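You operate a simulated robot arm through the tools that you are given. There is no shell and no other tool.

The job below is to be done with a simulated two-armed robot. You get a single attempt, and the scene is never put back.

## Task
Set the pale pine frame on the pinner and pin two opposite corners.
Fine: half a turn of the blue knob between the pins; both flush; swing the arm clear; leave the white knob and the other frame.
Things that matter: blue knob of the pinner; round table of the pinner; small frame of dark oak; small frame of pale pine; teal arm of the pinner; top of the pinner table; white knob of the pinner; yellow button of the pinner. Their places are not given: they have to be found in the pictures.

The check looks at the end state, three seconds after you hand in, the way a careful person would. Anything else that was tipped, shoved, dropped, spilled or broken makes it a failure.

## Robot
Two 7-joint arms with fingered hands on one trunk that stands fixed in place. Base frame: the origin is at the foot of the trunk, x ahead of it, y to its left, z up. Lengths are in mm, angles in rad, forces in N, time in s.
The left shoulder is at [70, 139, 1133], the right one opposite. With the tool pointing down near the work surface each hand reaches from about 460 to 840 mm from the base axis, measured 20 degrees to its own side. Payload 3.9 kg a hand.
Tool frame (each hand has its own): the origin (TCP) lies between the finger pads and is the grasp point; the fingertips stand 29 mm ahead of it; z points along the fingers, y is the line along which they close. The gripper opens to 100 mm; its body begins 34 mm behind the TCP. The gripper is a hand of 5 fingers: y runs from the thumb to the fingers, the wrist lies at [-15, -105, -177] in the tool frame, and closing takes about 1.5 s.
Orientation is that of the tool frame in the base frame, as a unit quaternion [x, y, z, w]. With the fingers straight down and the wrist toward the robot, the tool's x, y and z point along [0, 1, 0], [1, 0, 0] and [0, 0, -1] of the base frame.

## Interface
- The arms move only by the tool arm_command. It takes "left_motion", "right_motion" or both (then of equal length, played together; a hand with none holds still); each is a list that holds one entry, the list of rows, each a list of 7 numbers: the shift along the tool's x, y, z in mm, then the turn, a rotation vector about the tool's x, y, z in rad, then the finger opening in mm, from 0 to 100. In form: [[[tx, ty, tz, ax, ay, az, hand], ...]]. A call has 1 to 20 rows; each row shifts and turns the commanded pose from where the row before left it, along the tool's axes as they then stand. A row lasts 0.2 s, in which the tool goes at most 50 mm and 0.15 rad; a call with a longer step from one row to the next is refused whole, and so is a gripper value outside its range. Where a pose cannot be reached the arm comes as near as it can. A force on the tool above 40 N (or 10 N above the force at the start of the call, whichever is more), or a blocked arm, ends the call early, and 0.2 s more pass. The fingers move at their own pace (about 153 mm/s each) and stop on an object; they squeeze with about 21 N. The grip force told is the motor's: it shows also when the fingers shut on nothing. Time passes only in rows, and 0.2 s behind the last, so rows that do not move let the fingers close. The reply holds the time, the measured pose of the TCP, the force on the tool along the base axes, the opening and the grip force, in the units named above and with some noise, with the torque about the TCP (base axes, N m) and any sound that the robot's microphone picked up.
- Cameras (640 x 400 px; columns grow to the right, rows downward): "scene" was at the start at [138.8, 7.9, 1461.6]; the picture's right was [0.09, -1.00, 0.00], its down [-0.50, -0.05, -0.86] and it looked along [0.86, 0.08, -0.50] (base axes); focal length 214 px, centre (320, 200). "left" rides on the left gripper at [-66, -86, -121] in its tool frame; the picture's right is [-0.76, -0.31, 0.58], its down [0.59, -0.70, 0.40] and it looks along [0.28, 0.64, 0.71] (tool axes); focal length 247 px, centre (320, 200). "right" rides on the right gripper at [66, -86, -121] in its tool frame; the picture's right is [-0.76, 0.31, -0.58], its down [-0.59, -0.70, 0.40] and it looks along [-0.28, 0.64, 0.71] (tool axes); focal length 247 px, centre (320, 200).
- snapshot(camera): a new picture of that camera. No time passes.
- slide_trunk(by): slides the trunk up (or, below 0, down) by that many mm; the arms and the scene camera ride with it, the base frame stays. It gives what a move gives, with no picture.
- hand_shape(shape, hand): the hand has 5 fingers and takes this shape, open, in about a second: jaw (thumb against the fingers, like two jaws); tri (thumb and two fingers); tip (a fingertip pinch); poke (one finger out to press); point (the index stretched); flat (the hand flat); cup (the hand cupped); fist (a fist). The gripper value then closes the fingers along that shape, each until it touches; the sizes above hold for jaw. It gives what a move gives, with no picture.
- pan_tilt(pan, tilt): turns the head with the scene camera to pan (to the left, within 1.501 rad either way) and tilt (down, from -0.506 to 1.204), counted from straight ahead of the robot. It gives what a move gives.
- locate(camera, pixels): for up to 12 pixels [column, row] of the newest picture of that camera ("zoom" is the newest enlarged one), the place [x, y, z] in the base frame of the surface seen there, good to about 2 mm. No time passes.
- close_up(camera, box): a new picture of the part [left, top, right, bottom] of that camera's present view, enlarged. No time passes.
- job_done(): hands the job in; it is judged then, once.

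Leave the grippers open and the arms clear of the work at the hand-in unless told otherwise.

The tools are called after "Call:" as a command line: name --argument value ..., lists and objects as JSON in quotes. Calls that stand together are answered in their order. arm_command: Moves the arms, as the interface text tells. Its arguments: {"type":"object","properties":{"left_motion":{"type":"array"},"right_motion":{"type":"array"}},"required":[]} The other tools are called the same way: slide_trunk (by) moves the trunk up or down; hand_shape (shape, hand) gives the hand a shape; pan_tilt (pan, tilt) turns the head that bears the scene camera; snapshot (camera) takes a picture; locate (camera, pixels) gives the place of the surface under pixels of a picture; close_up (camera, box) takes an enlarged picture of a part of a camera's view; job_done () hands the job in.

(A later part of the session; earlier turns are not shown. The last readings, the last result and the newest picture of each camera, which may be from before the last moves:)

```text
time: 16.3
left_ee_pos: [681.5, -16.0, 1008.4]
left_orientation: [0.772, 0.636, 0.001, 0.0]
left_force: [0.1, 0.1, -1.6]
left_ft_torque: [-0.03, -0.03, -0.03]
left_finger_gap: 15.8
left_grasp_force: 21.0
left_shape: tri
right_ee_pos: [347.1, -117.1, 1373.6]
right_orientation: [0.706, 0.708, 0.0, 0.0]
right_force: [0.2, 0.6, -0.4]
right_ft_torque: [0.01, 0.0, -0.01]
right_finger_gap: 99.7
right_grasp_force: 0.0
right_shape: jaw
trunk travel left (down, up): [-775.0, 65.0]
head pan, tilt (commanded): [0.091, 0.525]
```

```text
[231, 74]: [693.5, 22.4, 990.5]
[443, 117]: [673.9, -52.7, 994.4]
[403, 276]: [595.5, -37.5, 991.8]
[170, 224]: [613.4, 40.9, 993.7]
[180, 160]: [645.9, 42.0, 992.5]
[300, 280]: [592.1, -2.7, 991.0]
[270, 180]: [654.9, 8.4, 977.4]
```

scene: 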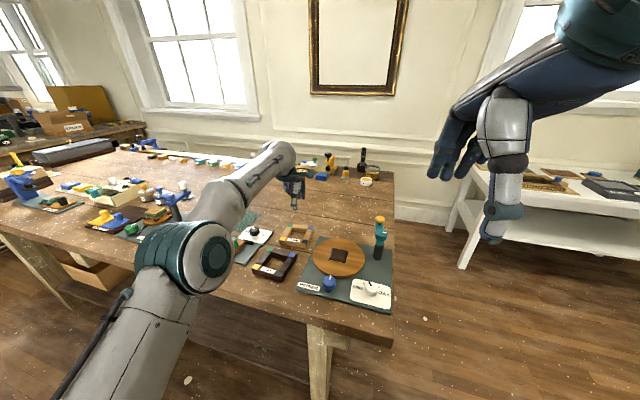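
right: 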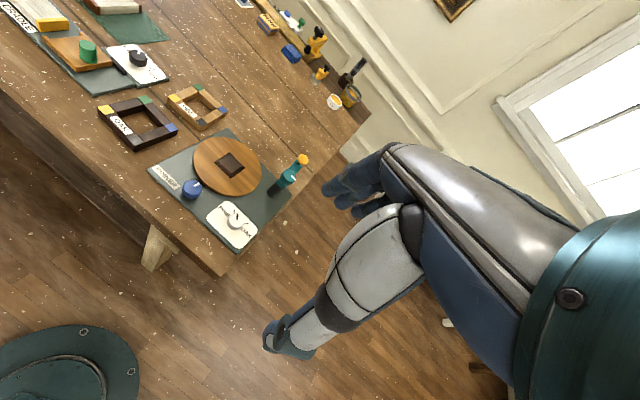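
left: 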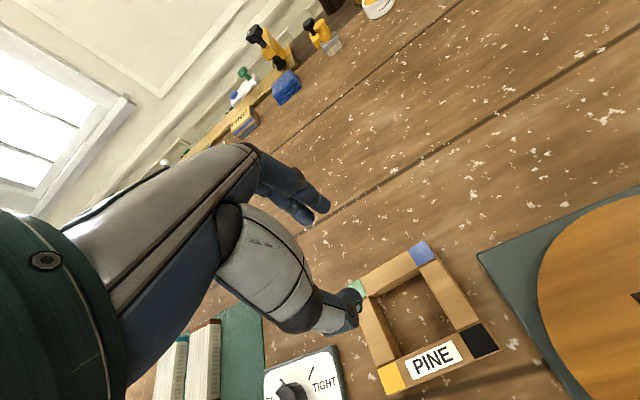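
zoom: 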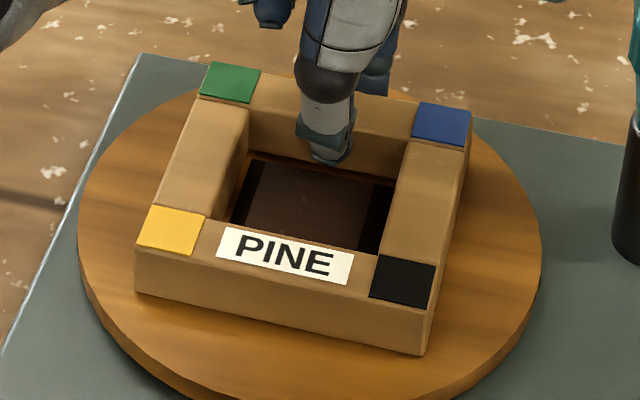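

Frame top reads ~992.5, near seated, but no force yet. I lower 2 mm more, watching for contact.

Call:
arm_command --left_motion '[[[0, 0, 1, 0, 0, 0, 0], [0, 0, 0, 0, 0, 0, 0]]]'

Call:
arm_command --left_motion '[[[0, 0, 1, 0, 0, 0, 0], [0, 0, 0, 0, 0, 0, 0]]]'

Call:
close_up --camera "scene" --box '[312, 230, 368, 275]'

Call:
close_up --camera "right" --box '[190, 100, 290, 190]'

```text
time: 16.9
left_ee_pos: [680.6, -16.1, 1009.0]
left_orientation: [0.773, 0.635, 0.001, 0.001]
left_force: [0.1, -0.9, -0.3]
left_ft_torque: [-0.02, -0.02, 0.02]
left_finger_gap: 15.7
left_grasp_force: 21.0
left_shape: tri
right_ee_pos: [347.2, -116.1, 1372.7]
right_orientation: [0.707, 0.708, 0.001, 0.001]
right_force: [-0.8, -0.6, 0.4]
right_ft_torque: [-0.05, 0.01, 0.0]
right_finger_gap: 99.6
right_grasp_force: 0.0
right_shape: jaw
trunk travel left (down, up): [-775.0, 65.0]
head pan, tilt (commanded): [0.091, 0.525]
```

```text
time: 17.5
left_ee_pos: [681.5, -15.6, 1008.5]
left_orientation: [0.772, 0.635, 0.001, 0.001]
left_force: [0.3, 0.1, 3.3]
left_ft_torque: [0.0, 0.0, 0.04]
left_finger_gap: 15.6
left_grasp_force: 21.2
left_shape: tri
right_ee_pos: [346.6, -117.5, 1373.1]
right_orientation: [0.707, 0.708, 0.0, 0.001]
right_force: [0.2, -0.3, -0.2]
right_ft_torque: [0.0, -0.02, 0.01]
right_finger_gap: 99.9
right_grasp_force: 0.1
right_shape: jaw
trunk travel left (down, up): [-775.0, 65.0]
head pan, tilt (commanded): [0.091, 0.525]
```

```text
8.89 times, centred on (340, 252) of scene
```

zoom: 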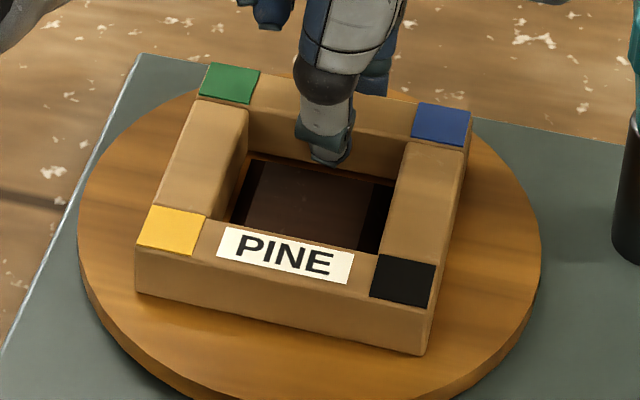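

```text
4.44 times, centred on (240, 145) of right
```

zoom: 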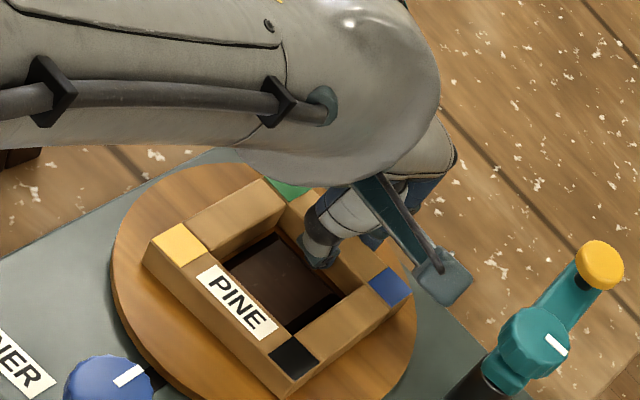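

Contact force now +3.3 N and the picture stands still: the frame rests on the table around the block. I open the fingers to release it.

Call:
arm_command --left_motion '[[[0, 0, 0, 0, 0, 0, 20], [0, 0, 0, 0, 0, 0, 30], [0, 0, 0, 0, 0, 0, 40], [0, 0, 0, 0, 0, 0, 50], [0, 0, 0, 0, 0, 0, 56], [0, 0, 0, 0, 0, 0, 56]]]'

Call:
close_up --camera "scene" --box '[312, 230, 368, 275]'

Call:
close_up --camera "left" --box '[220, 100, 540, 320]'

```text
time: 18.9
left_ee_pos: [681.3, -15.1, 1008.5]
left_orientation: [0.772, 0.635, 0.001, -0.001]
left_force: [1.2, -0.3, 0.3]
left_ft_torque: [0.03, 0.0, 0.0]
left_finger_gap: 55.7
left_grasp_force: 0.0
left_shape: tri
right_ee_pos: [347.3, -116.7, 1372.6]
right_orientation: [0.706, 0.708, 0.0, 0.001]
right_force: [1.0, -0.6, 0.1]
right_ft_torque: [0.0, -0.02, -0.03]
right_finger_gap: 99.8
right_grasp_force: 0.1
right_shape: jaw
trunk travel left (down, up): [-775.0, 65.0]
head pan, tilt (commanded): [0.091, 0.525]
```

```text
8.89 times, centred on (340, 252) of scene
```

zoom: 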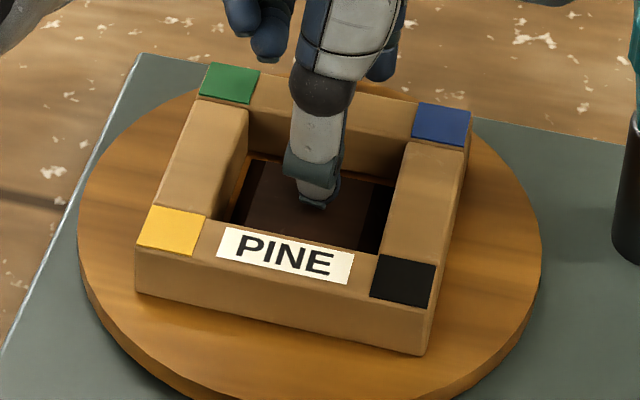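

```text
1.82 times, centred on (380, 210) of left
```

zoom: 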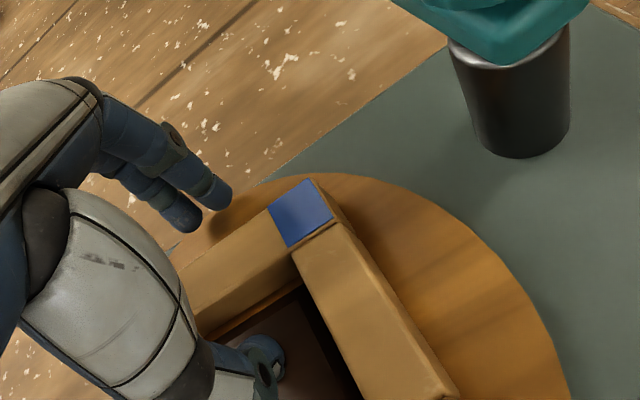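

Released without disturbing the frame. I raise the left hand straight up 130 mm, then back away toward the robot and left.

Call:
arm_command --left_motion '[[[0, 0, -8, 0, 0, 0, 56], [0, 0, -12, 0, 0, 0, 56], [0, 0, -20, 0, 0, 0, 56], [0, 0, -30, 0, 0, 0, 60], [0, 0, -30, 0, 0, 0, 80], [0, 0, -30, 0, 0, 0, 100], [30, -10, -30, 0, 0, 0, 100], [35, -25, -20, 0, 0, 0, 100], [35, -30, -15, 0, 0, -0.05, 100], [35, -30, -15, 0, 0, -0.05, 100], [35, -30, 0, 0, 0, -0.05, 100], [35, -30, 0, 0, 0, -0.05, 100], [20, -20, 0, 0, 0, 0, 100], [0, 0, 0, 0, 0, 0, 100]]]'

Call:
snapshot --camera "scene"

Call:
close_up --camera "scene" --box '[300, 205, 410, 305]'

```text
time: 21.9
left_ee_pos: [535.5, 224.9, 1217.4]
left_orientation: [0.705, 0.709, 0.0, -0.001]
left_force: [0.5, -0.2, -0.2]
left_ft_torque: [-0.01, -0.03, 0.01]
left_finger_gap: 99.9
left_grasp_force: 0.1
left_shape: tri
right_ee_pos: [348.0, -117.8, 1373.4]
right_orientation: [0.707, 0.708, 0.001, -0.001]
right_force: [-0.1, 0.0, 0.3]
right_ft_torque: [0.07, -0.01, -0.01]
right_finger_gap: 100.0
right_grasp_force: 0.1
right_shape: jaw
trunk travel left (down, up): [-775.0, 65.0]
head pan, tilt (commanded): [0.091, 0.525]
```

```text
taken
```

scene: 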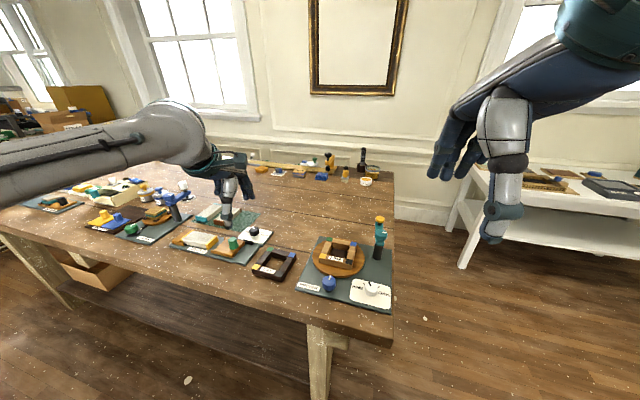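

```text
4.00 times, centred on (355, 255) of scene
```

zoom: 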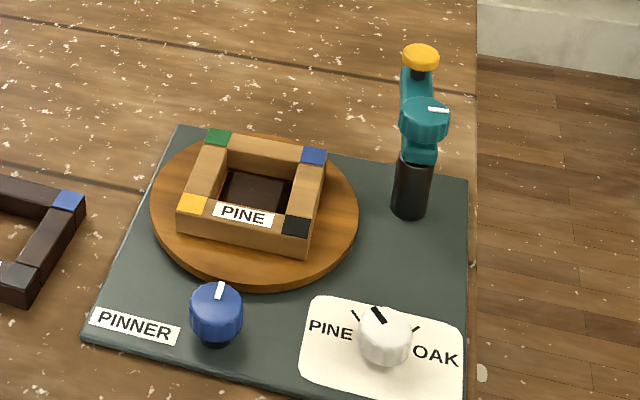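

The frame sits on the pinner table. I check its seating and measure all pinner parts precisely.

Call:
close_up --camera "scene" --box '[316, 228, 372, 272]'

Call:
close_up --camera "right" --box '[180, 110, 320, 210]'

```text
9.09 times, centred on (344, 250) of scene
```

zoom: 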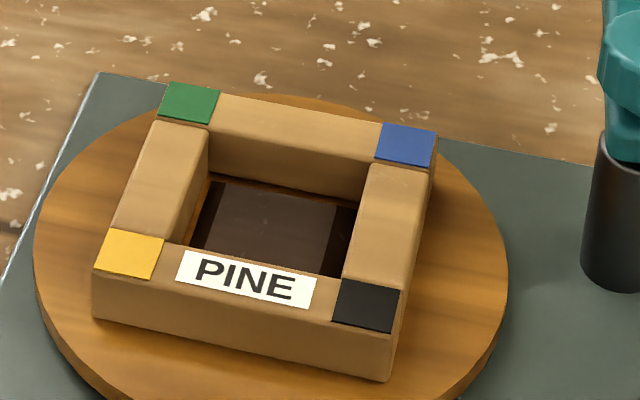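

```text
4.00 times, centred on (250, 160) of right
```

zoom: 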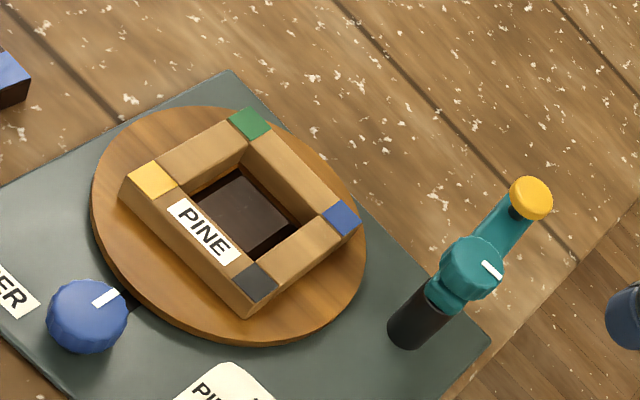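

I locate the patch centres, button and pivot knob in the right-hand enlargement: yellow (152,179), green (250,124), blue (341,218), black (255,282), button (530,195), pivot knob (472,262).

Call:
locate --camera "zoom" --pixels '[[152, 179], [250, 124], [341, 218], [255, 282], [530, 193], [470, 262], [492, 270], [444, 258], [450, 290], [88, 310], [106, 297], [415, 335]]'

Call:
close_up --camera "scene" --box '[316, 228, 372, 272]'

Call:
locate --camera "zoom" --pixels '[[190, 103], [406, 146], [366, 306], [128, 254], [165, 180], [395, 210], [300, 125], [290, 320], [270, 225]]'

```text
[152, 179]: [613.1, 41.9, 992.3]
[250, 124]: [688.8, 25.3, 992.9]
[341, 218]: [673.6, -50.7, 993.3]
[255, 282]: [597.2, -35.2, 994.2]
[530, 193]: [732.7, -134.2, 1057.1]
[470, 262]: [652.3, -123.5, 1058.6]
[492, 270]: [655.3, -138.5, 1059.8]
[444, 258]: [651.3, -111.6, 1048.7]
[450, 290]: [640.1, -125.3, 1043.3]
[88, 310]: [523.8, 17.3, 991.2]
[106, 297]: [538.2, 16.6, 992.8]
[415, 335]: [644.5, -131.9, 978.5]
```

```text
9.09 times, centred on (344, 250) of scene
```

zoom: 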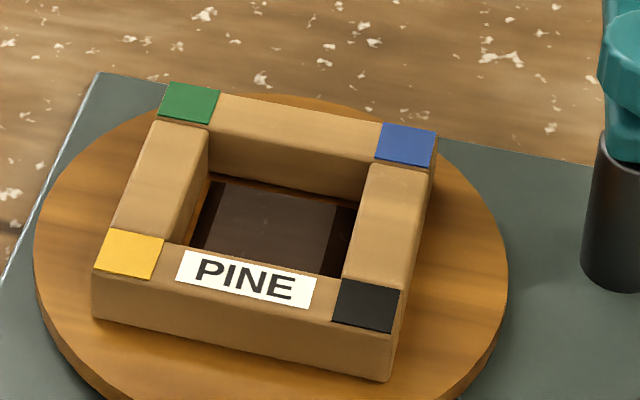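

```text
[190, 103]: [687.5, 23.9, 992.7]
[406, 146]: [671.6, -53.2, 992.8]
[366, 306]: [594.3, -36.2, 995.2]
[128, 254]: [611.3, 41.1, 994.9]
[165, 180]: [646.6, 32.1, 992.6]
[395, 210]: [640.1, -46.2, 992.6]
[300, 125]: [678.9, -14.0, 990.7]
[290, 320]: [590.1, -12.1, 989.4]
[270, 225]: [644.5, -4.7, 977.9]
```

The frame is level and seated: patches green (688,25), blue (673,-52), black (596,-36), yellow (612,42), top z≈993. The pivot is at about (653,-128) and button 80 mm out, so swinging ~80° counter-clockwise brings the button over the blue corner (distance from pivot 78.5 mm). I set the right hand to tri and bring it over the teal pivot knob at yaw -0.6.

Call:
hand_shape --hand "right" --shape "tri"

Call:
arm_command --right_motion '[[[0, 0, 0, 0, 0, 0.12, 100], [0, 0, 0, 0, 0, 0.12, 100], [0, 0, 0, 0, 0, 0.12, 100], [0, 0, 0, 0, 0, 0.12, 100], [0, 0, 0, 0, 0, 0.12, 100], [16.38, 25.93, 24.25, 0, 0, 0, 100], [16.38, 25.93, 24.25, 0, 0, 0, 100], [16.38, 25.93, 24.25, 0, 0, 0, 100], [16.38, 25.93, 24.25, 0, 0, 0, 100], [16.38, 25.93, 24.25, 0, 0, 0, 100], [16.38, 25.93, 24.25, 0, 0, 0, 100], [16.38, 25.93, 24.25, 0, 0, 0, 100], [16.38, 25.93, 24.25, 0, 0, 0, 100], [16.38, 25.93, 24.25, 0, 0, 0, 80], [16.38, 25.93, 24.25, 0, 0, 0, 66], [0, 0, 0, 0, 0, 0, 66], [0, 0, 0, 0, 0, 0, 66]]]'

Call:
snapshot --camera "scene"

Call:
snapshot --camera "right"

Call:
snapshot --camera "left"

```text
time: 22.8
left_ee_pos: [535.4, 227.1, 1216.8]
left_orientation: [0.705, 0.71, 0.0, 0.0]
left_force: [-0.5, 0.0, 0.4]
left_ft_torque: [-0.01, 0.04, 0.0]
left_finger_gap: 99.7
left_grasp_force: 0.1
left_shape: tri
right_ee_pos: [346.6, -116.7, 1372.7]
right_orientation: [0.707, 0.707, -0.001, 0.0]
right_force: [0.6, 0.5, -0.3]
right_ft_torque: [0.02, 0.0, 0.02]
right_finger_gap: 99.5
right_grasp_force: 0.1
right_shape: tri
trunk travel left (down, up): [-775.0, 65.0]
head pan, tilt (commanded): [0.091, 0.525]
```

```text
time: 26.4
left_ee_pos: [535.9, 227.7, 1215.1]
left_orientation: [0.705, 0.709, 0.0, 0.001]
left_force: [-0.7, 0.4, 0.6]
left_ft_torque: [0.0, -0.03, 0.0]
left_finger_gap: 100.0
left_grasp_force: 0.2
left_shape: tri
right_ee_pos: [654.2, -127.3, 1130.8]
right_orientation: [0.885, 0.466, 0.0, 0.0]
right_force: [-0.2, 0.1, 1.0]
right_ft_torque: [-0.05, -0.01, -0.01]
right_finger_gap: 66.3
right_grasp_force: 0.0
right_shape: tri
trunk travel left (down, up): [-775.0, 65.0]
head pan, tilt (commanded): [0.091, 0.525]
```

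```text
taken
```

scene: 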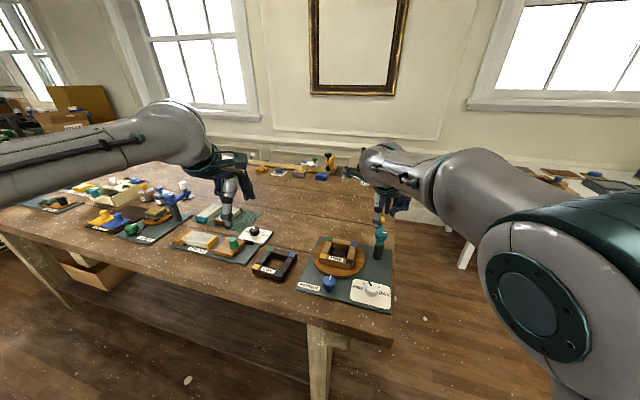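

```text
taken
```

right: 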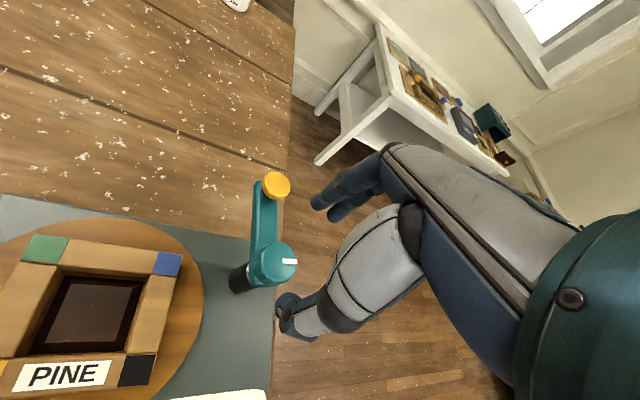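

```text
taken
```

left: 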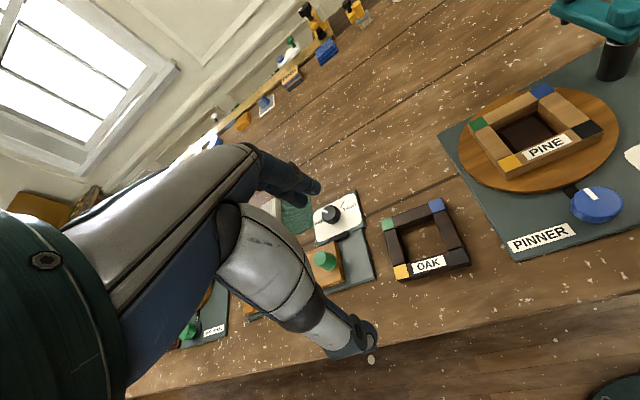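

The right hand is over the pivot. I locate the pivot knob, its mark, the arm and button from the right hand camera, which sees it from above.

Call:
close_up --camera "right" --box '[215, 160, 335, 310]'

```text
2.67 times, centred on (275, 235) of right
```

zoom: 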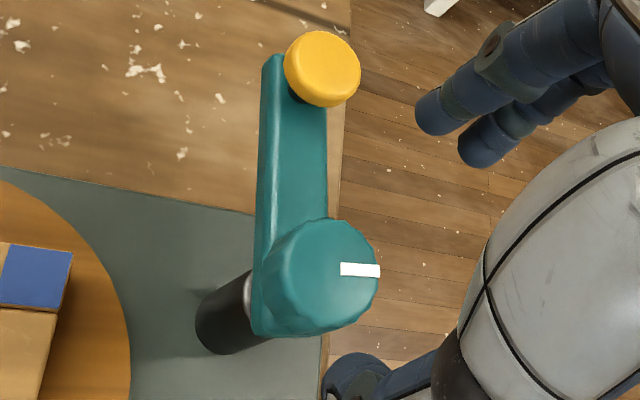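

Call:
locate --camera "zoom" --pixels '[[327, 272], [378, 272], [342, 270], [285, 275], [330, 222], [335, 325], [322, 62], [290, 60], [355, 62], [275, 150], [320, 150], [225, 320]]'

```text
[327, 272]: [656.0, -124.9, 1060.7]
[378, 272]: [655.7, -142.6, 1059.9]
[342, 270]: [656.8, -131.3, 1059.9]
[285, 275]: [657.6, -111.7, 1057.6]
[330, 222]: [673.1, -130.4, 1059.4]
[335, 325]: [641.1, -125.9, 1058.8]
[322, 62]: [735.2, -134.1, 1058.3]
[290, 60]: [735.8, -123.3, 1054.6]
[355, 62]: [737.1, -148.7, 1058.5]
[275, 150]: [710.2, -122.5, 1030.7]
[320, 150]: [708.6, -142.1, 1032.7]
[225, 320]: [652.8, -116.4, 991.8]
```

Knob centre is (656,-127), radius ~16, top z≈1060. I descend to TCP z≈1071 with the fingers open to 66 mm around it.

Call:
arm_command --right_motion '[[[1.3, 1.3, 12, 0, 0, 0, 66], [0, 0, 15, 0, 0, 0, 66], [0, 0, 15, 0, 0, 0, 66], [0, 0, 10, 0, 0, 0, 66], [0, 0, 8, 0, 0, 0, 66], [0, 0, 0, 0, 0, 0, 66]]]'

Call:
close_up --camera "scene" --box '[330, 170, 430, 270]'

Call:
close_up --camera "right" --box '[215, 140, 415, 310]'

```text
time: 27.8
left_ee_pos: [536.0, 228.2, 1217.8]
left_orientation: [0.705, 0.709, 0.001, 0.0]
left_force: [-0.1, -1.1, -0.5]
left_ft_torque: [-0.01, -0.02, -0.01]
left_finger_gap: 99.7
left_grasp_force: 0.1
left_shape: tri
right_ee_pos: [656.6, -131.3, 1079.0]
right_orientation: [0.887, 0.462, 0.01, -0.008]
right_force: [0.3, 0.4, -0.1]
right_ft_torque: [-0.01, 0.0, 0.0]
right_finger_gap: 66.0
right_grasp_force: 0.0
right_shape: tri
trunk travel left (down, up): [-775.0, 65.0]
head pan, tilt (commanded): [0.091, 0.525]
```

```text
4.00 times, centred on (380, 220) of scene
```

zoom: 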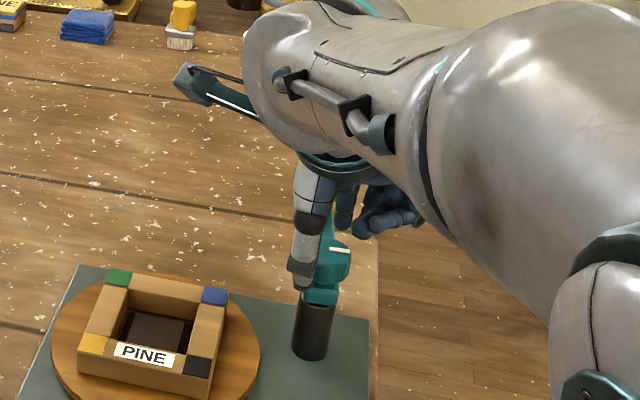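

```text
2.35 times, centred on (315, 225) of right
```

zoom: 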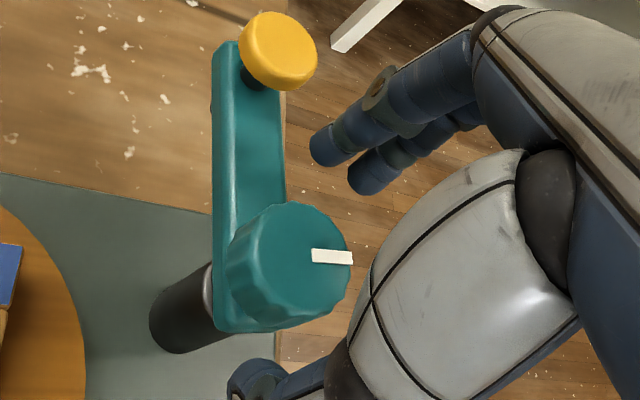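

The arm could not quite reach that yaw at that height (z 1079, slight tilt). I go back up and turn to a friendlier yaw of about -0.2 before descending.

Call:
arm_command --right_motion '[[[0, 0, -15, 0, 0, 0, 66], [0, 0, -20, 0, 0, 0, 66], [0, 0, -15, 0, 0, -0.1, 66], [0, 0, 0, 0, 0, -0.1, 66], [0, 0, 0, 0, 0, -0.1, 66], [0, 0, 0, 0, 0, -0.1, 66], [0, 0, 0, 0, 0, 0, 66], [0, 0, 0, 0, 0, 0, 66]]]'

```text
time: 29.6
left_ee_pos: [535.7, 227.7, 1216.1]
left_orientation: [0.705, 0.709, 0.0, 0.001]
left_force: [-0.1, -0.1, -0.4]
left_ft_torque: [0.0, 0.0, 0.02]
left_finger_gap: 100.1
left_grasp_force: 0.0
left_shape: tri
right_ee_pos: [655.4, -127.2, 1122.2]
right_orientation: [0.774, 0.634, 0.0, 0.0]
right_force: [-0.9, 0.5, 0.2]
right_ft_torque: [0.03, 0.01, -0.01]
right_finger_gap: 66.4
right_grasp_force: 0.0
right_shape: tri
trunk travel left (down, up): [-775.0, 65.0]
head pan, tilt (commanded): [0.091, 0.525]
```

Now it is exact: (655.4,-127.2,1122), yaw -0.2. I descend to z≈1071.

Call:
arm_command --right_motion '[[[0, 0, 12, 0, 0, 0, 66], [0, 0, 15, 0, 0, 0, 66], [0, 0, 12, 0, 0, 0, 66], [0, 0, 8, 0, 0, 0, 66], [0, 0, 4, 0, 0, 0, 66], [0, 0, 0, 0, 0, 0, 66]]]'

Call:
close_up --camera "scene" --box '[330, 170, 430, 270]'

Call:
close_up --camera "right" --box '[215, 140, 415, 310]'

```text
time: 31.0
left_ee_pos: [534.9, 227.0, 1216.5]
left_orientation: [0.705, 0.709, 0.0, 0.001]
left_force: [0.6, 0.4, -0.5]
left_ft_torque: [-0.01, -0.02, -0.01]
left_finger_gap: 99.7
left_grasp_force: 0.0
left_shape: tri
right_ee_pos: [655.4, -126.5, 1067.7]
right_orientation: [0.774, 0.633, 0.0, 0.001]
right_force: [0.2, 0.2, -0.1]
right_ft_torque: [0.02, -0.03, 0.05]
right_finger_gap: 66.2
right_grasp_force: 0.1
right_shape: tri
trunk travel left (down, up): [-775.0, 65.0]
head pan, tilt (commanded): [0.091, 0.525]
```

```text
4.00 times, centred on (380, 220) of scene
```

zoom: 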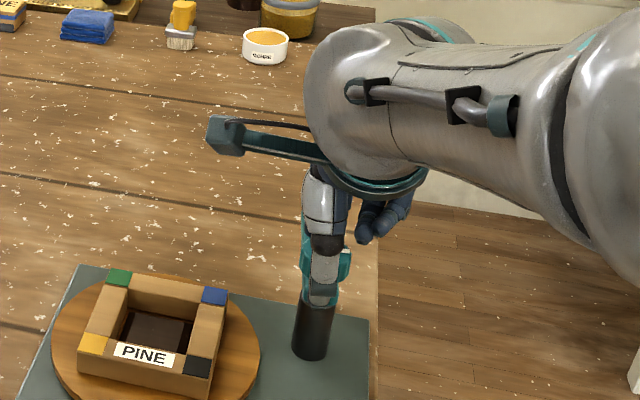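

```text
2.35 times, centred on (315, 225) of right
```

zoom: 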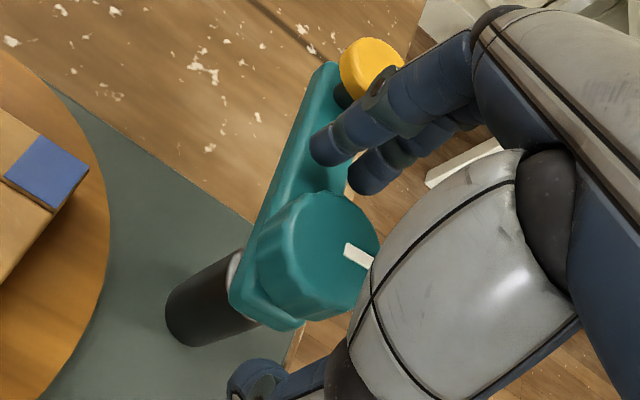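

Thumb and fingers straddle the knob. I close gently on it.

Call:
arm_command --right_motion '[[[0, 0, 0, 0, 0, 0, 56], [0, 0, 0, 0, 0, 0, 48], [0, 0, 0, 0, 0, 0, 42], [0, 0, 0, 0, 0, 0, 36], [0, 0, 0, 0, 0, 0, 30], [0, 0, 0, 0, 0, 0, 20], [0, 0, 0, 0, 0, 0, 10], [0, 0, 0, 0, 0, 0, 0], [0, 0, 0, 0, 0, 0, 0]]]'

Call:
close_up --camera "right" --box '[215, 140, 415, 310]'

Call:
close_up --camera "scene" --box '[330, 170, 430, 270]'

```text
time: 33.0
left_ee_pos: [536.1, 227.8, 1215.4]
left_orientation: [0.705, 0.709, 0.001, 0.0]
left_force: [0.2, -0.4, 0.8]
left_ft_torque: [-0.02, 0.01, -0.01]
left_finger_gap: 99.8
left_grasp_force: 0.0
left_shape: tri
right_ee_pos: [656.0, -126.7, 1069.5]
right_orientation: [0.774, 0.633, -0.001, 0.0]
right_force: [1.2, 0.8, -0.8]
right_ft_torque: [-0.03, -0.09, -0.01]
right_finger_gap: 27.8
right_grasp_force: 21.5
right_shape: tri
trunk travel left (down, up): [-775.0, 65.0]
head pan, tilt (commanded): [0.091, 0.525]
```

```text
2.35 times, centred on (315, 225) of right
```

zoom: 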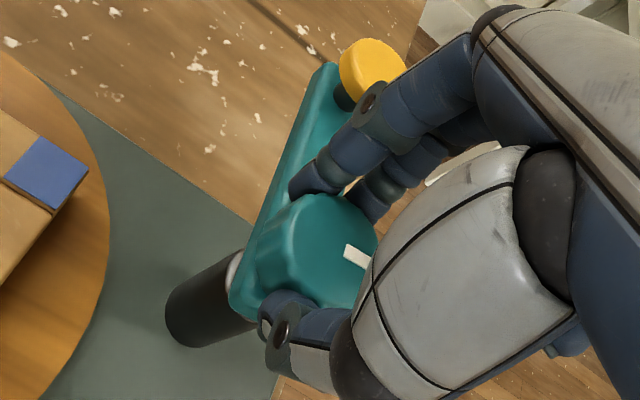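

```text
4.00 times, centred on (380, 220) of scene
```

zoom: 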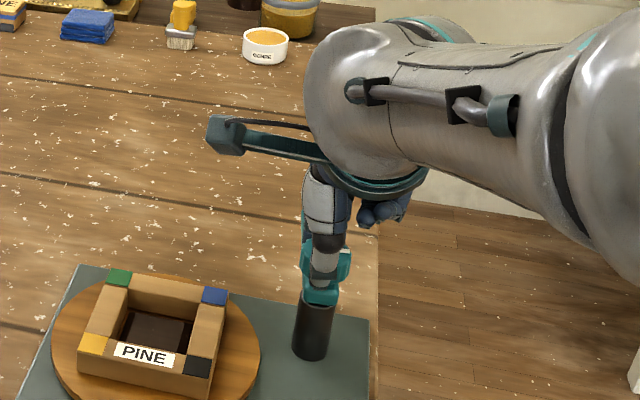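

Firm grip on the knob (27.8 mm, 21.5 N). I turn counter-clockwise by 0.4 rad first, and check that the arm follows.

Call:
arm_command --right_motion '[[[0, 0, 0, 0, 0, -0.05, 0], [0, 0, 0, 0, 0, -0.07, 0], [0, 0, 0, 0, 0, -0.07, 0], [0, 0, 0, 0, 0, -0.07, 0], [0, 0, 0, 0, 0, -0.07, 0], [0, 0, 0, 0, 0, -0.07, 0], [0, 0, 0, 0, 0, 0, 0]]]'

Call:
close_up --camera "right" --box '[215, 140, 415, 310]'

Call:
close_up --camera "scene" --box '[330, 170, 430, 270]'

```text
time: 34.6
left_ee_pos: [536.0, 225.9, 1216.6]
left_orientation: [0.705, 0.709, 0.0, 0.0]
left_force: [-0.2, -0.4, -0.7]
left_ft_torque: [-0.03, 0.01, -0.04]
left_finger_gap: 99.8
left_grasp_force: 0.1
left_shape: tri
right_ee_pos: [655.5, -126.8, 1069.2]
right_orientation: [0.633, 0.774, 0.0, 0.0]
right_force: [-0.3, -0.5, -0.4]
right_ft_torque: [0.0, -0.02, -0.06]
right_finger_gap: 27.4
right_grasp_force: 21.0
right_shape: tri
trunk travel left (down, up): [-775.0, 65.0]
head pan, tilt (commanded): [0.091, 0.525]
```

```text
2.35 times, centred on (315, 225) of right
```

zoom: 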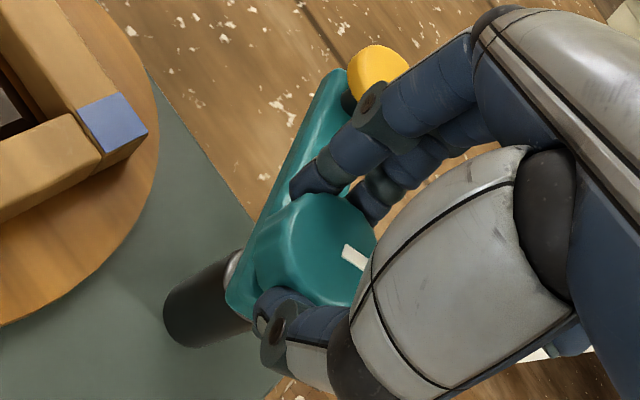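

```text
4.00 times, centred on (380, 220) of scene
```

zoom: 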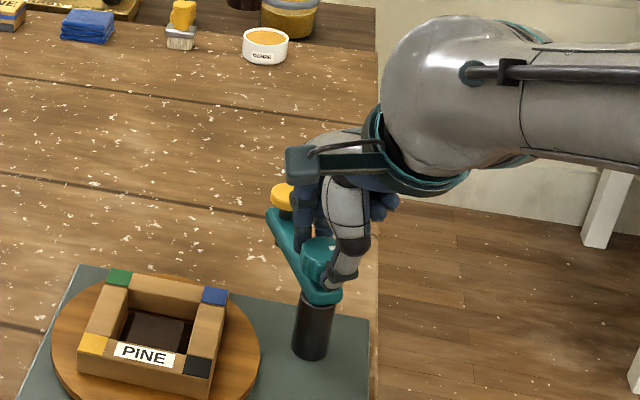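

The arm follows the knob. I continue another 0.8 rad.

Call:
arm_command --right_motion '[[[0, 0, 0, 0, 0, -0.07, 0], [0, 0, 0, 0, 0, -0.08, 0], [0, 0, 0, 0, 0, -0.08, 0], [0, 0, 0, 0, 0, -0.08, 0], [0, 0, 0, 0, 0, -0.08, 0], [0, 0, 0, 0, 0, -0.08, 0], [0, 0, 0, 0, 0, -0.08, 0], [0, 0, 0, 0, 0, -0.08, 0], [0, 0, 0, 0, 0, -0.08, 0], [0, 0, 0, 0, 0, -0.07, 0], [0, 0, 0, 0, 0, 0, 0]]]'

Call:
close_up --camera "right" --box '[215, 140, 415, 310]'

Call:
close_up --camera "scene" --box '[320, 180, 420, 280]'

```text
time: 37.0
left_ee_pos: [535.4, 225.2, 1216.3]
left_orientation: [0.706, 0.708, 0.0, 0.0]
left_force: [0.0, 0.5, -0.2]
left_ft_torque: [0.01, 0.0, -0.01]
left_finger_gap: 99.8
left_grasp_force: 0.2
left_shape: tri
right_ee_pos: [654.9, -128.3, 1068.8]
right_orientation: [0.291, 0.957, 0.001, 0.0]
right_force: [-2.0, -4.7, -2.1]
right_ft_torque: [-0.11, 0.08, -0.03]
right_finger_gap: 27.5
right_grasp_force: 20.7
right_shape: tri
trunk travel left (down, up): [-775.0, 65.0]
head pan, tilt (commanded): [0.091, 0.525]
```

```text
2.35 times, centred on (315, 225) of right
```

zoom: 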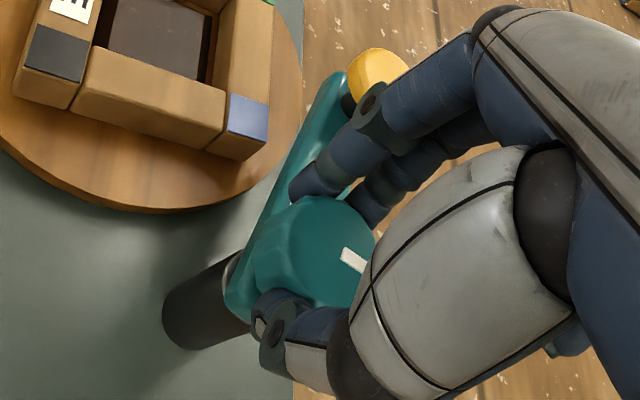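

```text
4.00 times, centred on (370, 230) of scene
```

zoom: 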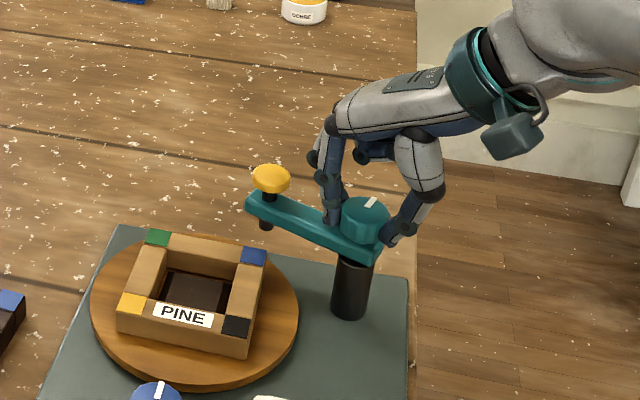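

The arm now points over toward the blue corner. I measure the button and the nozzle under it in the scene enlargement: button (271,178), nozzle (266,222).

Call:
close_up --camera "scene" --box '[350, 210, 400, 260]'

Call:
locate --camera "zoom" --pixels '[[140, 160], [240, 235]]'

```text
8.00 times, centred on (375, 235) of scene
```

zoom: 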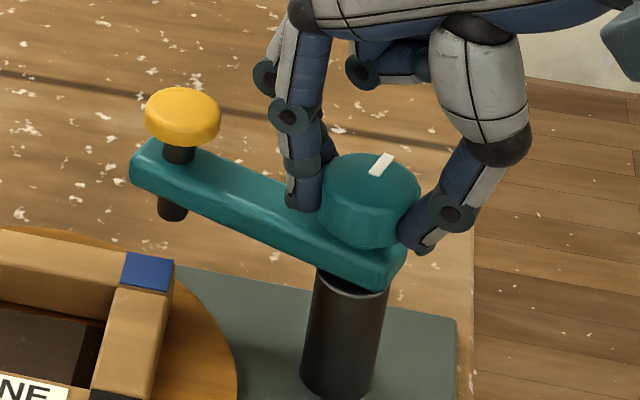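

```text
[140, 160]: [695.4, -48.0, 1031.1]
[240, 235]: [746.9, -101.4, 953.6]
```

Call:
locate --camera "zoom" --pixels '[[183, 108], [147, 108], [220, 115], [183, 90], [183, 130], [172, 216], [172, 205], [365, 180], [382, 165], [147, 272], [180, 155], [330, 190]]'

```text
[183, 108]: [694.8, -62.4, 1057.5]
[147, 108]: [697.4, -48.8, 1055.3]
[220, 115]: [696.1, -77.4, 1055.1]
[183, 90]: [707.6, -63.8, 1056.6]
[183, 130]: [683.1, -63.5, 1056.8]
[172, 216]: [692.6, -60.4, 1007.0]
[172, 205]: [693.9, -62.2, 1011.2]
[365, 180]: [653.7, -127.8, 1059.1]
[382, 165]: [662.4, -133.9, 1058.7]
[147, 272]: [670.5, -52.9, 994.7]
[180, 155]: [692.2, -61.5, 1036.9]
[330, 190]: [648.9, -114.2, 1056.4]
```

Button is at (695.5,-63), i.e. 57° about the pivot; the blue corner is at ~76°. I turn 0.26 rad further and measure again.

Call:
arm_command --right_motion '[[[0, 0, 0, 0, 0, -0.06, 0], [0, 0, 0, 0, 0, -0.07, 0], [0, 0, 0, 0, 0, -0.07, 0], [0, 0, 0, 0, 0, -0.06, 0], [0, 0, 0, 0, 0, 0, 0]]]'

Call:
close_up --camera "scene" --box '[350, 210, 400, 260]'

Call:
locate --camera "zoom" --pixels '[[140, 160], [240, 235]]'

```text
time: 38.2
left_ee_pos: [536.0, 224.8, 1216.5]
left_orientation: [0.705, 0.709, 0.001, 0.0]
left_force: [-0.6, -0.2, 0.4]
left_ft_torque: [-0.01, 0.02, -0.01]
left_finger_gap: 99.8
left_grasp_force: 0.1
left_shape: tri
right_ee_pos: [654.3, -129.1, 1068.5]
right_orientation: [0.164, 0.986, 0.001, -0.001]
right_force: [-1.9, -6.4, -3.8]
right_ft_torque: [-0.2, 0.07, 0.0]
right_finger_gap: 27.4
right_grasp_force: 21.0
right_shape: tri
trunk travel left (down, up): [-775.0, 65.0]
head pan, tilt (commanded): [0.091, 0.525]
```

```text
8.00 times, centred on (375, 235) of scene
```

zoom: 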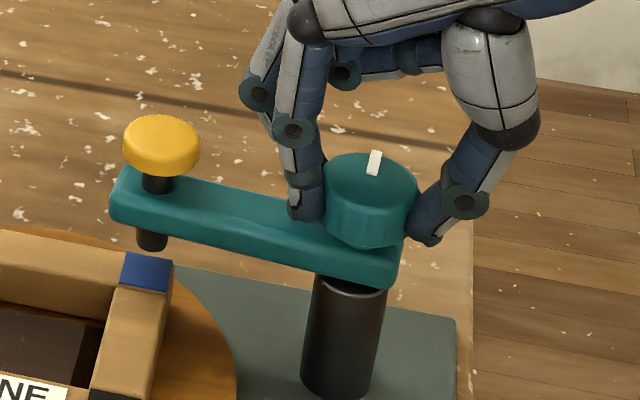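

```text
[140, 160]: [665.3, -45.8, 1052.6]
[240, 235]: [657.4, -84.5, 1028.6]
```

Call:
locate --camera "zoom" --pixels '[[161, 137], [124, 140], [199, 145], [161, 118], [161, 157], [150, 245], [150, 235], [365, 182], [375, 160], [147, 272], [156, 185], [418, 190]]'

```text
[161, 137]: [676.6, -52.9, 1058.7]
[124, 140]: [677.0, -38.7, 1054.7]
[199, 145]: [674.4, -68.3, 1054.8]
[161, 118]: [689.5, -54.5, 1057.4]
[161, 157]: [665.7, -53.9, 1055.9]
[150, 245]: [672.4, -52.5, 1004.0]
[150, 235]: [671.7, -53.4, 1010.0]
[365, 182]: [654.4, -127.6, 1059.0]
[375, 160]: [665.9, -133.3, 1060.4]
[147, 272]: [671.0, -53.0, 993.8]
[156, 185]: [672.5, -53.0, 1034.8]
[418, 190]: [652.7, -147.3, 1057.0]
```

Button now at (677,-53.5), 72.8° about the pivot; the blue patch centre (671.8,-52.6) lies ~4° further. I turn 0.07 rad more.

Call:
arm_command --right_motion '[[[0, 0, 0, 0, 0, -0.035, 0], [0, 0, 0, 0, 0, -0.035, 0], [0, 0, 0, 0, 0, 0, 0]]]'

Call:
close_up --camera "scene" --box '[350, 220, 390, 252]'

Call:
close_up --camera "left" --box '[430, 0, 640, 200]'

Call:
close_up --camera "right" --box '[165, 100, 415, 310]'

```text
time: 39.0
left_ee_pos: [534.8, 227.0, 1216.9]
left_orientation: [0.705, 0.709, 0.001, -0.001]
left_force: [-0.6, 0.0, -0.8]
left_ft_torque: [-0.01, -0.04, 0.03]
left_finger_gap: 99.5
left_grasp_force: 0.1
left_shape: tri
right_ee_pos: [655.5, -129.7, 1069.7]
right_orientation: [0.13, 0.991, 0.0, 0.0]
right_force: [-2.7, -7.4, -4.3]
right_ft_torque: [-0.15, 0.03, -0.02]
right_finger_gap: 27.7
right_grasp_force: 21.7
right_shape: tri
trunk travel left (down, up): [-775.0, 65.0]
head pan, tilt (commanded): [0.091, 0.525]
```

```text
12.50 times, centred on (370, 236) of scene
```

zoom: 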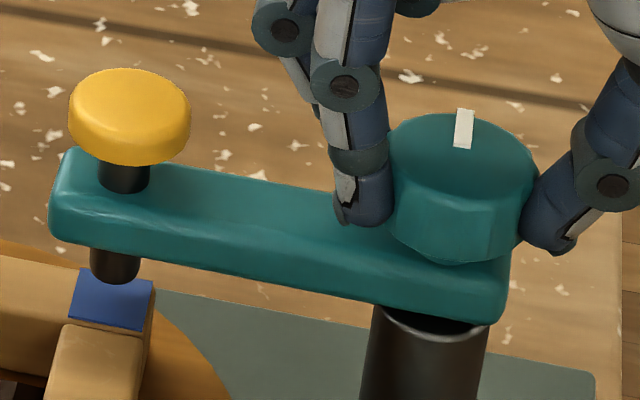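

```text
2.00 times, centred on (535, 100) of left
```

zoom: 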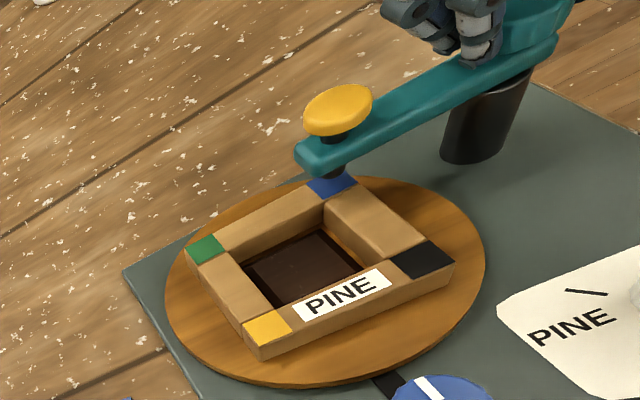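

```text
1.90 times, centred on (290, 205) of right
```

zoom: 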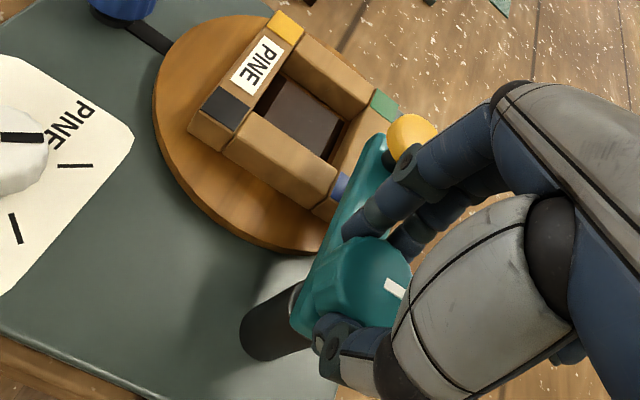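

Call:
close_up --camera "scene" --box '[350, 220, 390, 252]'

Call:
locate --camera "zoom" --pixels '[[130, 103], [70, 108], [190, 115], [130, 72], [130, 140], [92, 262], [115, 265], [138, 262], [115, 280], [112, 300], [460, 150], [150, 285]]'

Call:
close_up --camera "left" --box '[560, 20, 640, 110]'

```text
12.50 times, centred on (370, 236) of scene
```

zoom: 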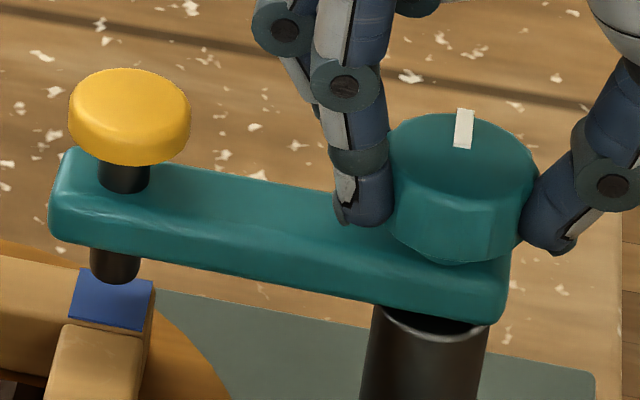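

```text
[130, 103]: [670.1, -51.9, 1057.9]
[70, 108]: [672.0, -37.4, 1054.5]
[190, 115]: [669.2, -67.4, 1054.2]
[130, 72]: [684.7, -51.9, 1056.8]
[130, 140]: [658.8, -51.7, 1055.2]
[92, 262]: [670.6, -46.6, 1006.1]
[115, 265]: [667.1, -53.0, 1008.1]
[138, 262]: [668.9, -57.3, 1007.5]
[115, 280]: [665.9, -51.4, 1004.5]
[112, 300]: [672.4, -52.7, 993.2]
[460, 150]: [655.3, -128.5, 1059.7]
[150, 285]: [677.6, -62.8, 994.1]
```

```text
4.44 times, centred on (600, 65) of left
```

zoom: 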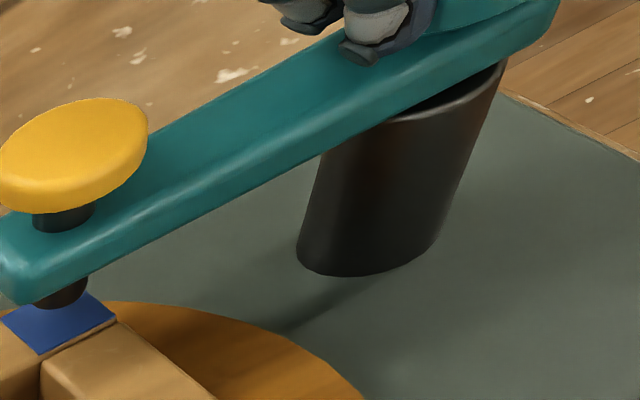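

The button is now at (671.2,-52.3) and the nozzle right over the blue patch (671.8,-52.6). I open the right hand to let go of the knob.

Call:
arm_command --right_motion '[[[0, 0, 0, 0, 0, 0, 34], [0, 0, 0, 0, 0, 0, 40], [0, 0, 0, 0, 0, 0, 50], [0, 0, 0, 0, 0, 0, 60], [0, 0, 0, 0, 0, 0, 66], [0, 0, 0, 0, 0, 0, 66]]]'

Call:
close_up --camera "scene" --box '[350, 220, 390, 252]'

Call:
close_up --camera "right" --box '[165, 100, 415, 310]'

```text
time: 40.4
left_ee_pos: [535.8, 227.8, 1217.3]
left_orientation: [0.706, 0.708, 0.001, 0.0]
left_force: [0.2, 0.0, 1.0]
left_ft_torque: [-0.02, 0.02, 0.0]
left_finger_gap: 99.7
left_grasp_force: 0.1
left_shape: tri
right_ee_pos: [654.1, -127.2, 1070.5]
right_orientation: [0.129, 0.992, 0.001, 0.001]
right_force: [-0.7, -0.9, -0.8]
right_ft_torque: [-0.04, 0.01, -0.01]
right_finger_gap: 65.9
right_grasp_force: 0.2
right_shape: tri
trunk travel left (down, up): [-775.0, 65.0]
head pan, tilt (commanded): [0.091, 0.525]
```

```text
12.50 times, centred on (370, 236) of scene
```

zoom: 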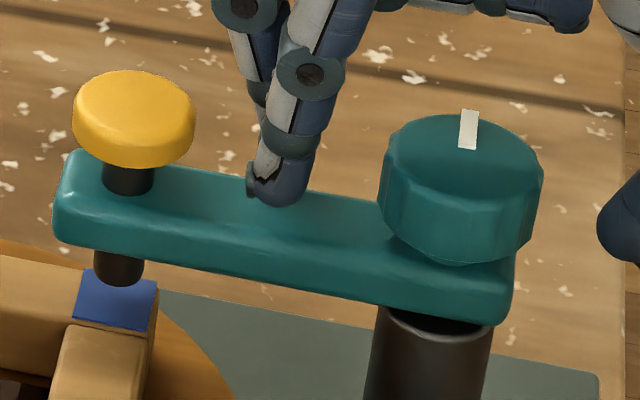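

```text
1.90 times, centred on (290, 205) of right
```

zoom: 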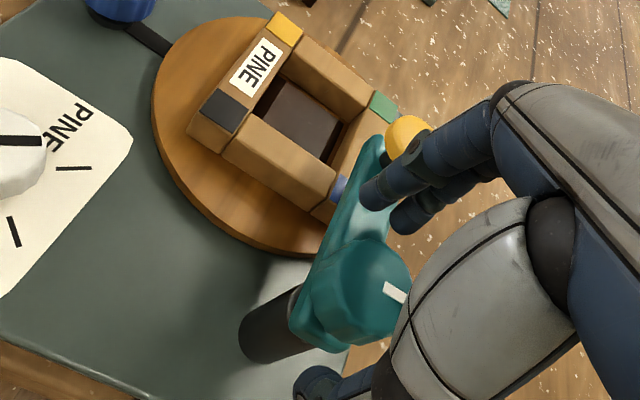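

The arm stays in place after release. I raise the right hand 90 mm straight up, then form "poke" and look where the fingertip lies.

Call:
arm_command --right_motion '[[[0, 0, -8, 0, 0, 0, 66], [0, 0, -15, 0, 0, 0, 66], [0, 0, -20, 0, 0, 0, 66], [0, 0, -25, 0, 0, 0, 66], [0, 0, -25, 0, 0, 0, 66], [0, 0, -25, 0, 0, 0, 66], [0, -20, -10, 0, 0, 0.1, 66], [0, -20, -10, 0, 0, 0.1, 66], [0, -20, -10, 0, 0, 0.1, 66], [0, 0, 0, 0, 0, 0, 66]]]'

Call:
hand_shape --hand "right" --shape "poke"

Call:
snapshot --camera "scene"

Call:
close_up --camera "scene" --box '[330, 110, 490, 270]'

Call:
snapshot --camera "right"

```text
time: 42.6
left_ee_pos: [536.9, 227.7, 1217.4]
left_orientation: [0.705, 0.71, -0.001, 0.0]
left_force: [-0.4, -0.2, -0.3]
left_ft_torque: [0.01, -0.02, 0.0]
left_finger_gap: 99.7
left_grasp_force: 0.1
left_shape: tri
right_ee_pos: [633.8, -182.5, 1219.5]
right_orientation: [0.277, 0.961, 0.0, 0.0]
right_force: [0.4, -0.3, 0.3]
right_ft_torque: [-0.02, 0.01, 0.02]
right_finger_gap: 65.9
right_grasp_force: 0.1
right_shape: tri
trunk travel left (down, up): [-775.0, 65.0]
head pan, tilt (commanded): [0.091, 0.525]
```

```text
time: 43.5
left_ee_pos: [535.1, 226.6, 1217.6]
left_orientation: [0.705, 0.709, 0.001, 0.001]
left_force: [-0.8, -0.4, -0.6]
left_ft_torque: [-0.01, 0.01, -0.02]
left_finger_gap: 99.7
left_grasp_force: 0.1
left_shape: tri
right_ee_pos: [634.4, -182.8, 1219.9]
right_orientation: [0.277, 0.961, 0.0, 0.0]
right_force: [0.7, 1.4, 0.1]
right_ft_torque: [0.03, -0.03, 0.01]
right_finger_gap: 0.0
right_grasp_force: 0.1
right_shape: poke
trunk travel left (down, up): [-775.0, 65.0]
head pan, tilt (commanded): [0.091, 0.525]
```

```text
taken
```

scene: 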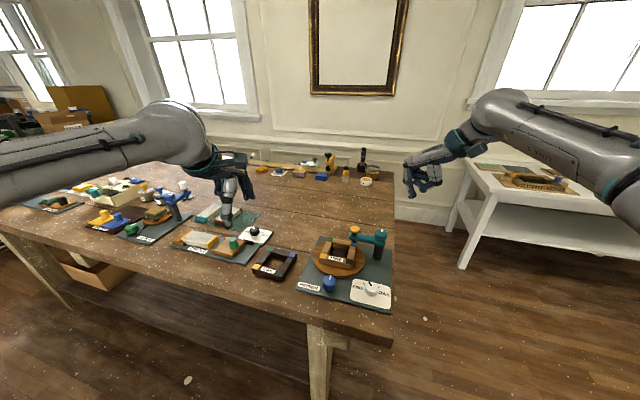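

```text
2.50 times, centred on (410, 190) of scene
```

zoom: 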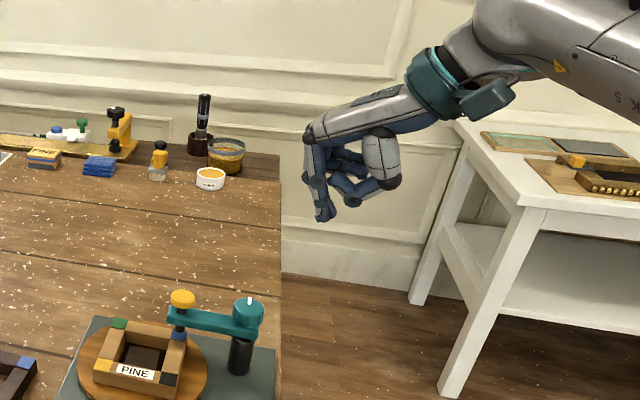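

```text
taken
```

right: 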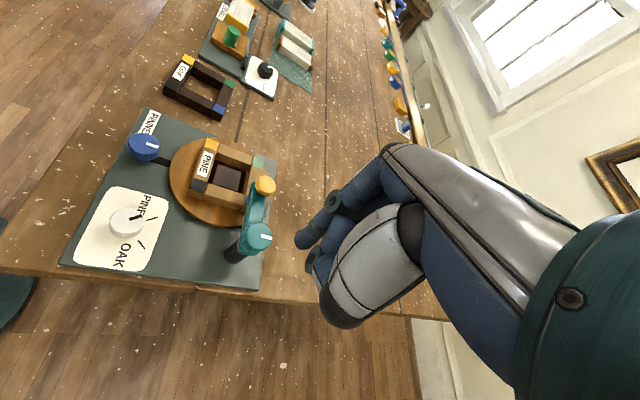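

Poke: the index points straight down, the rest is curled. I locate the index fingertip: scene enlargement pixel (322,212), right image (303,240).

Call:
close_up --camera "scene" --box '[395, 140, 445, 210]'

Call:
close_up --camera "right" --box '[270, 170, 400, 300]'

```text
5.71 times, centred on (420, 175) of scene
```

zoom: 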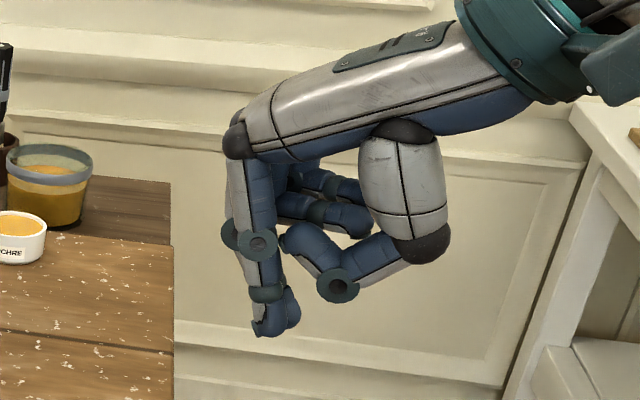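

```text
3.08 times, centred on (335, 235) of right
```

zoom: 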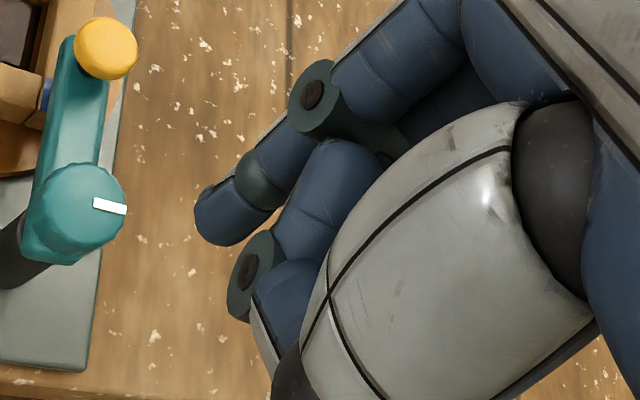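

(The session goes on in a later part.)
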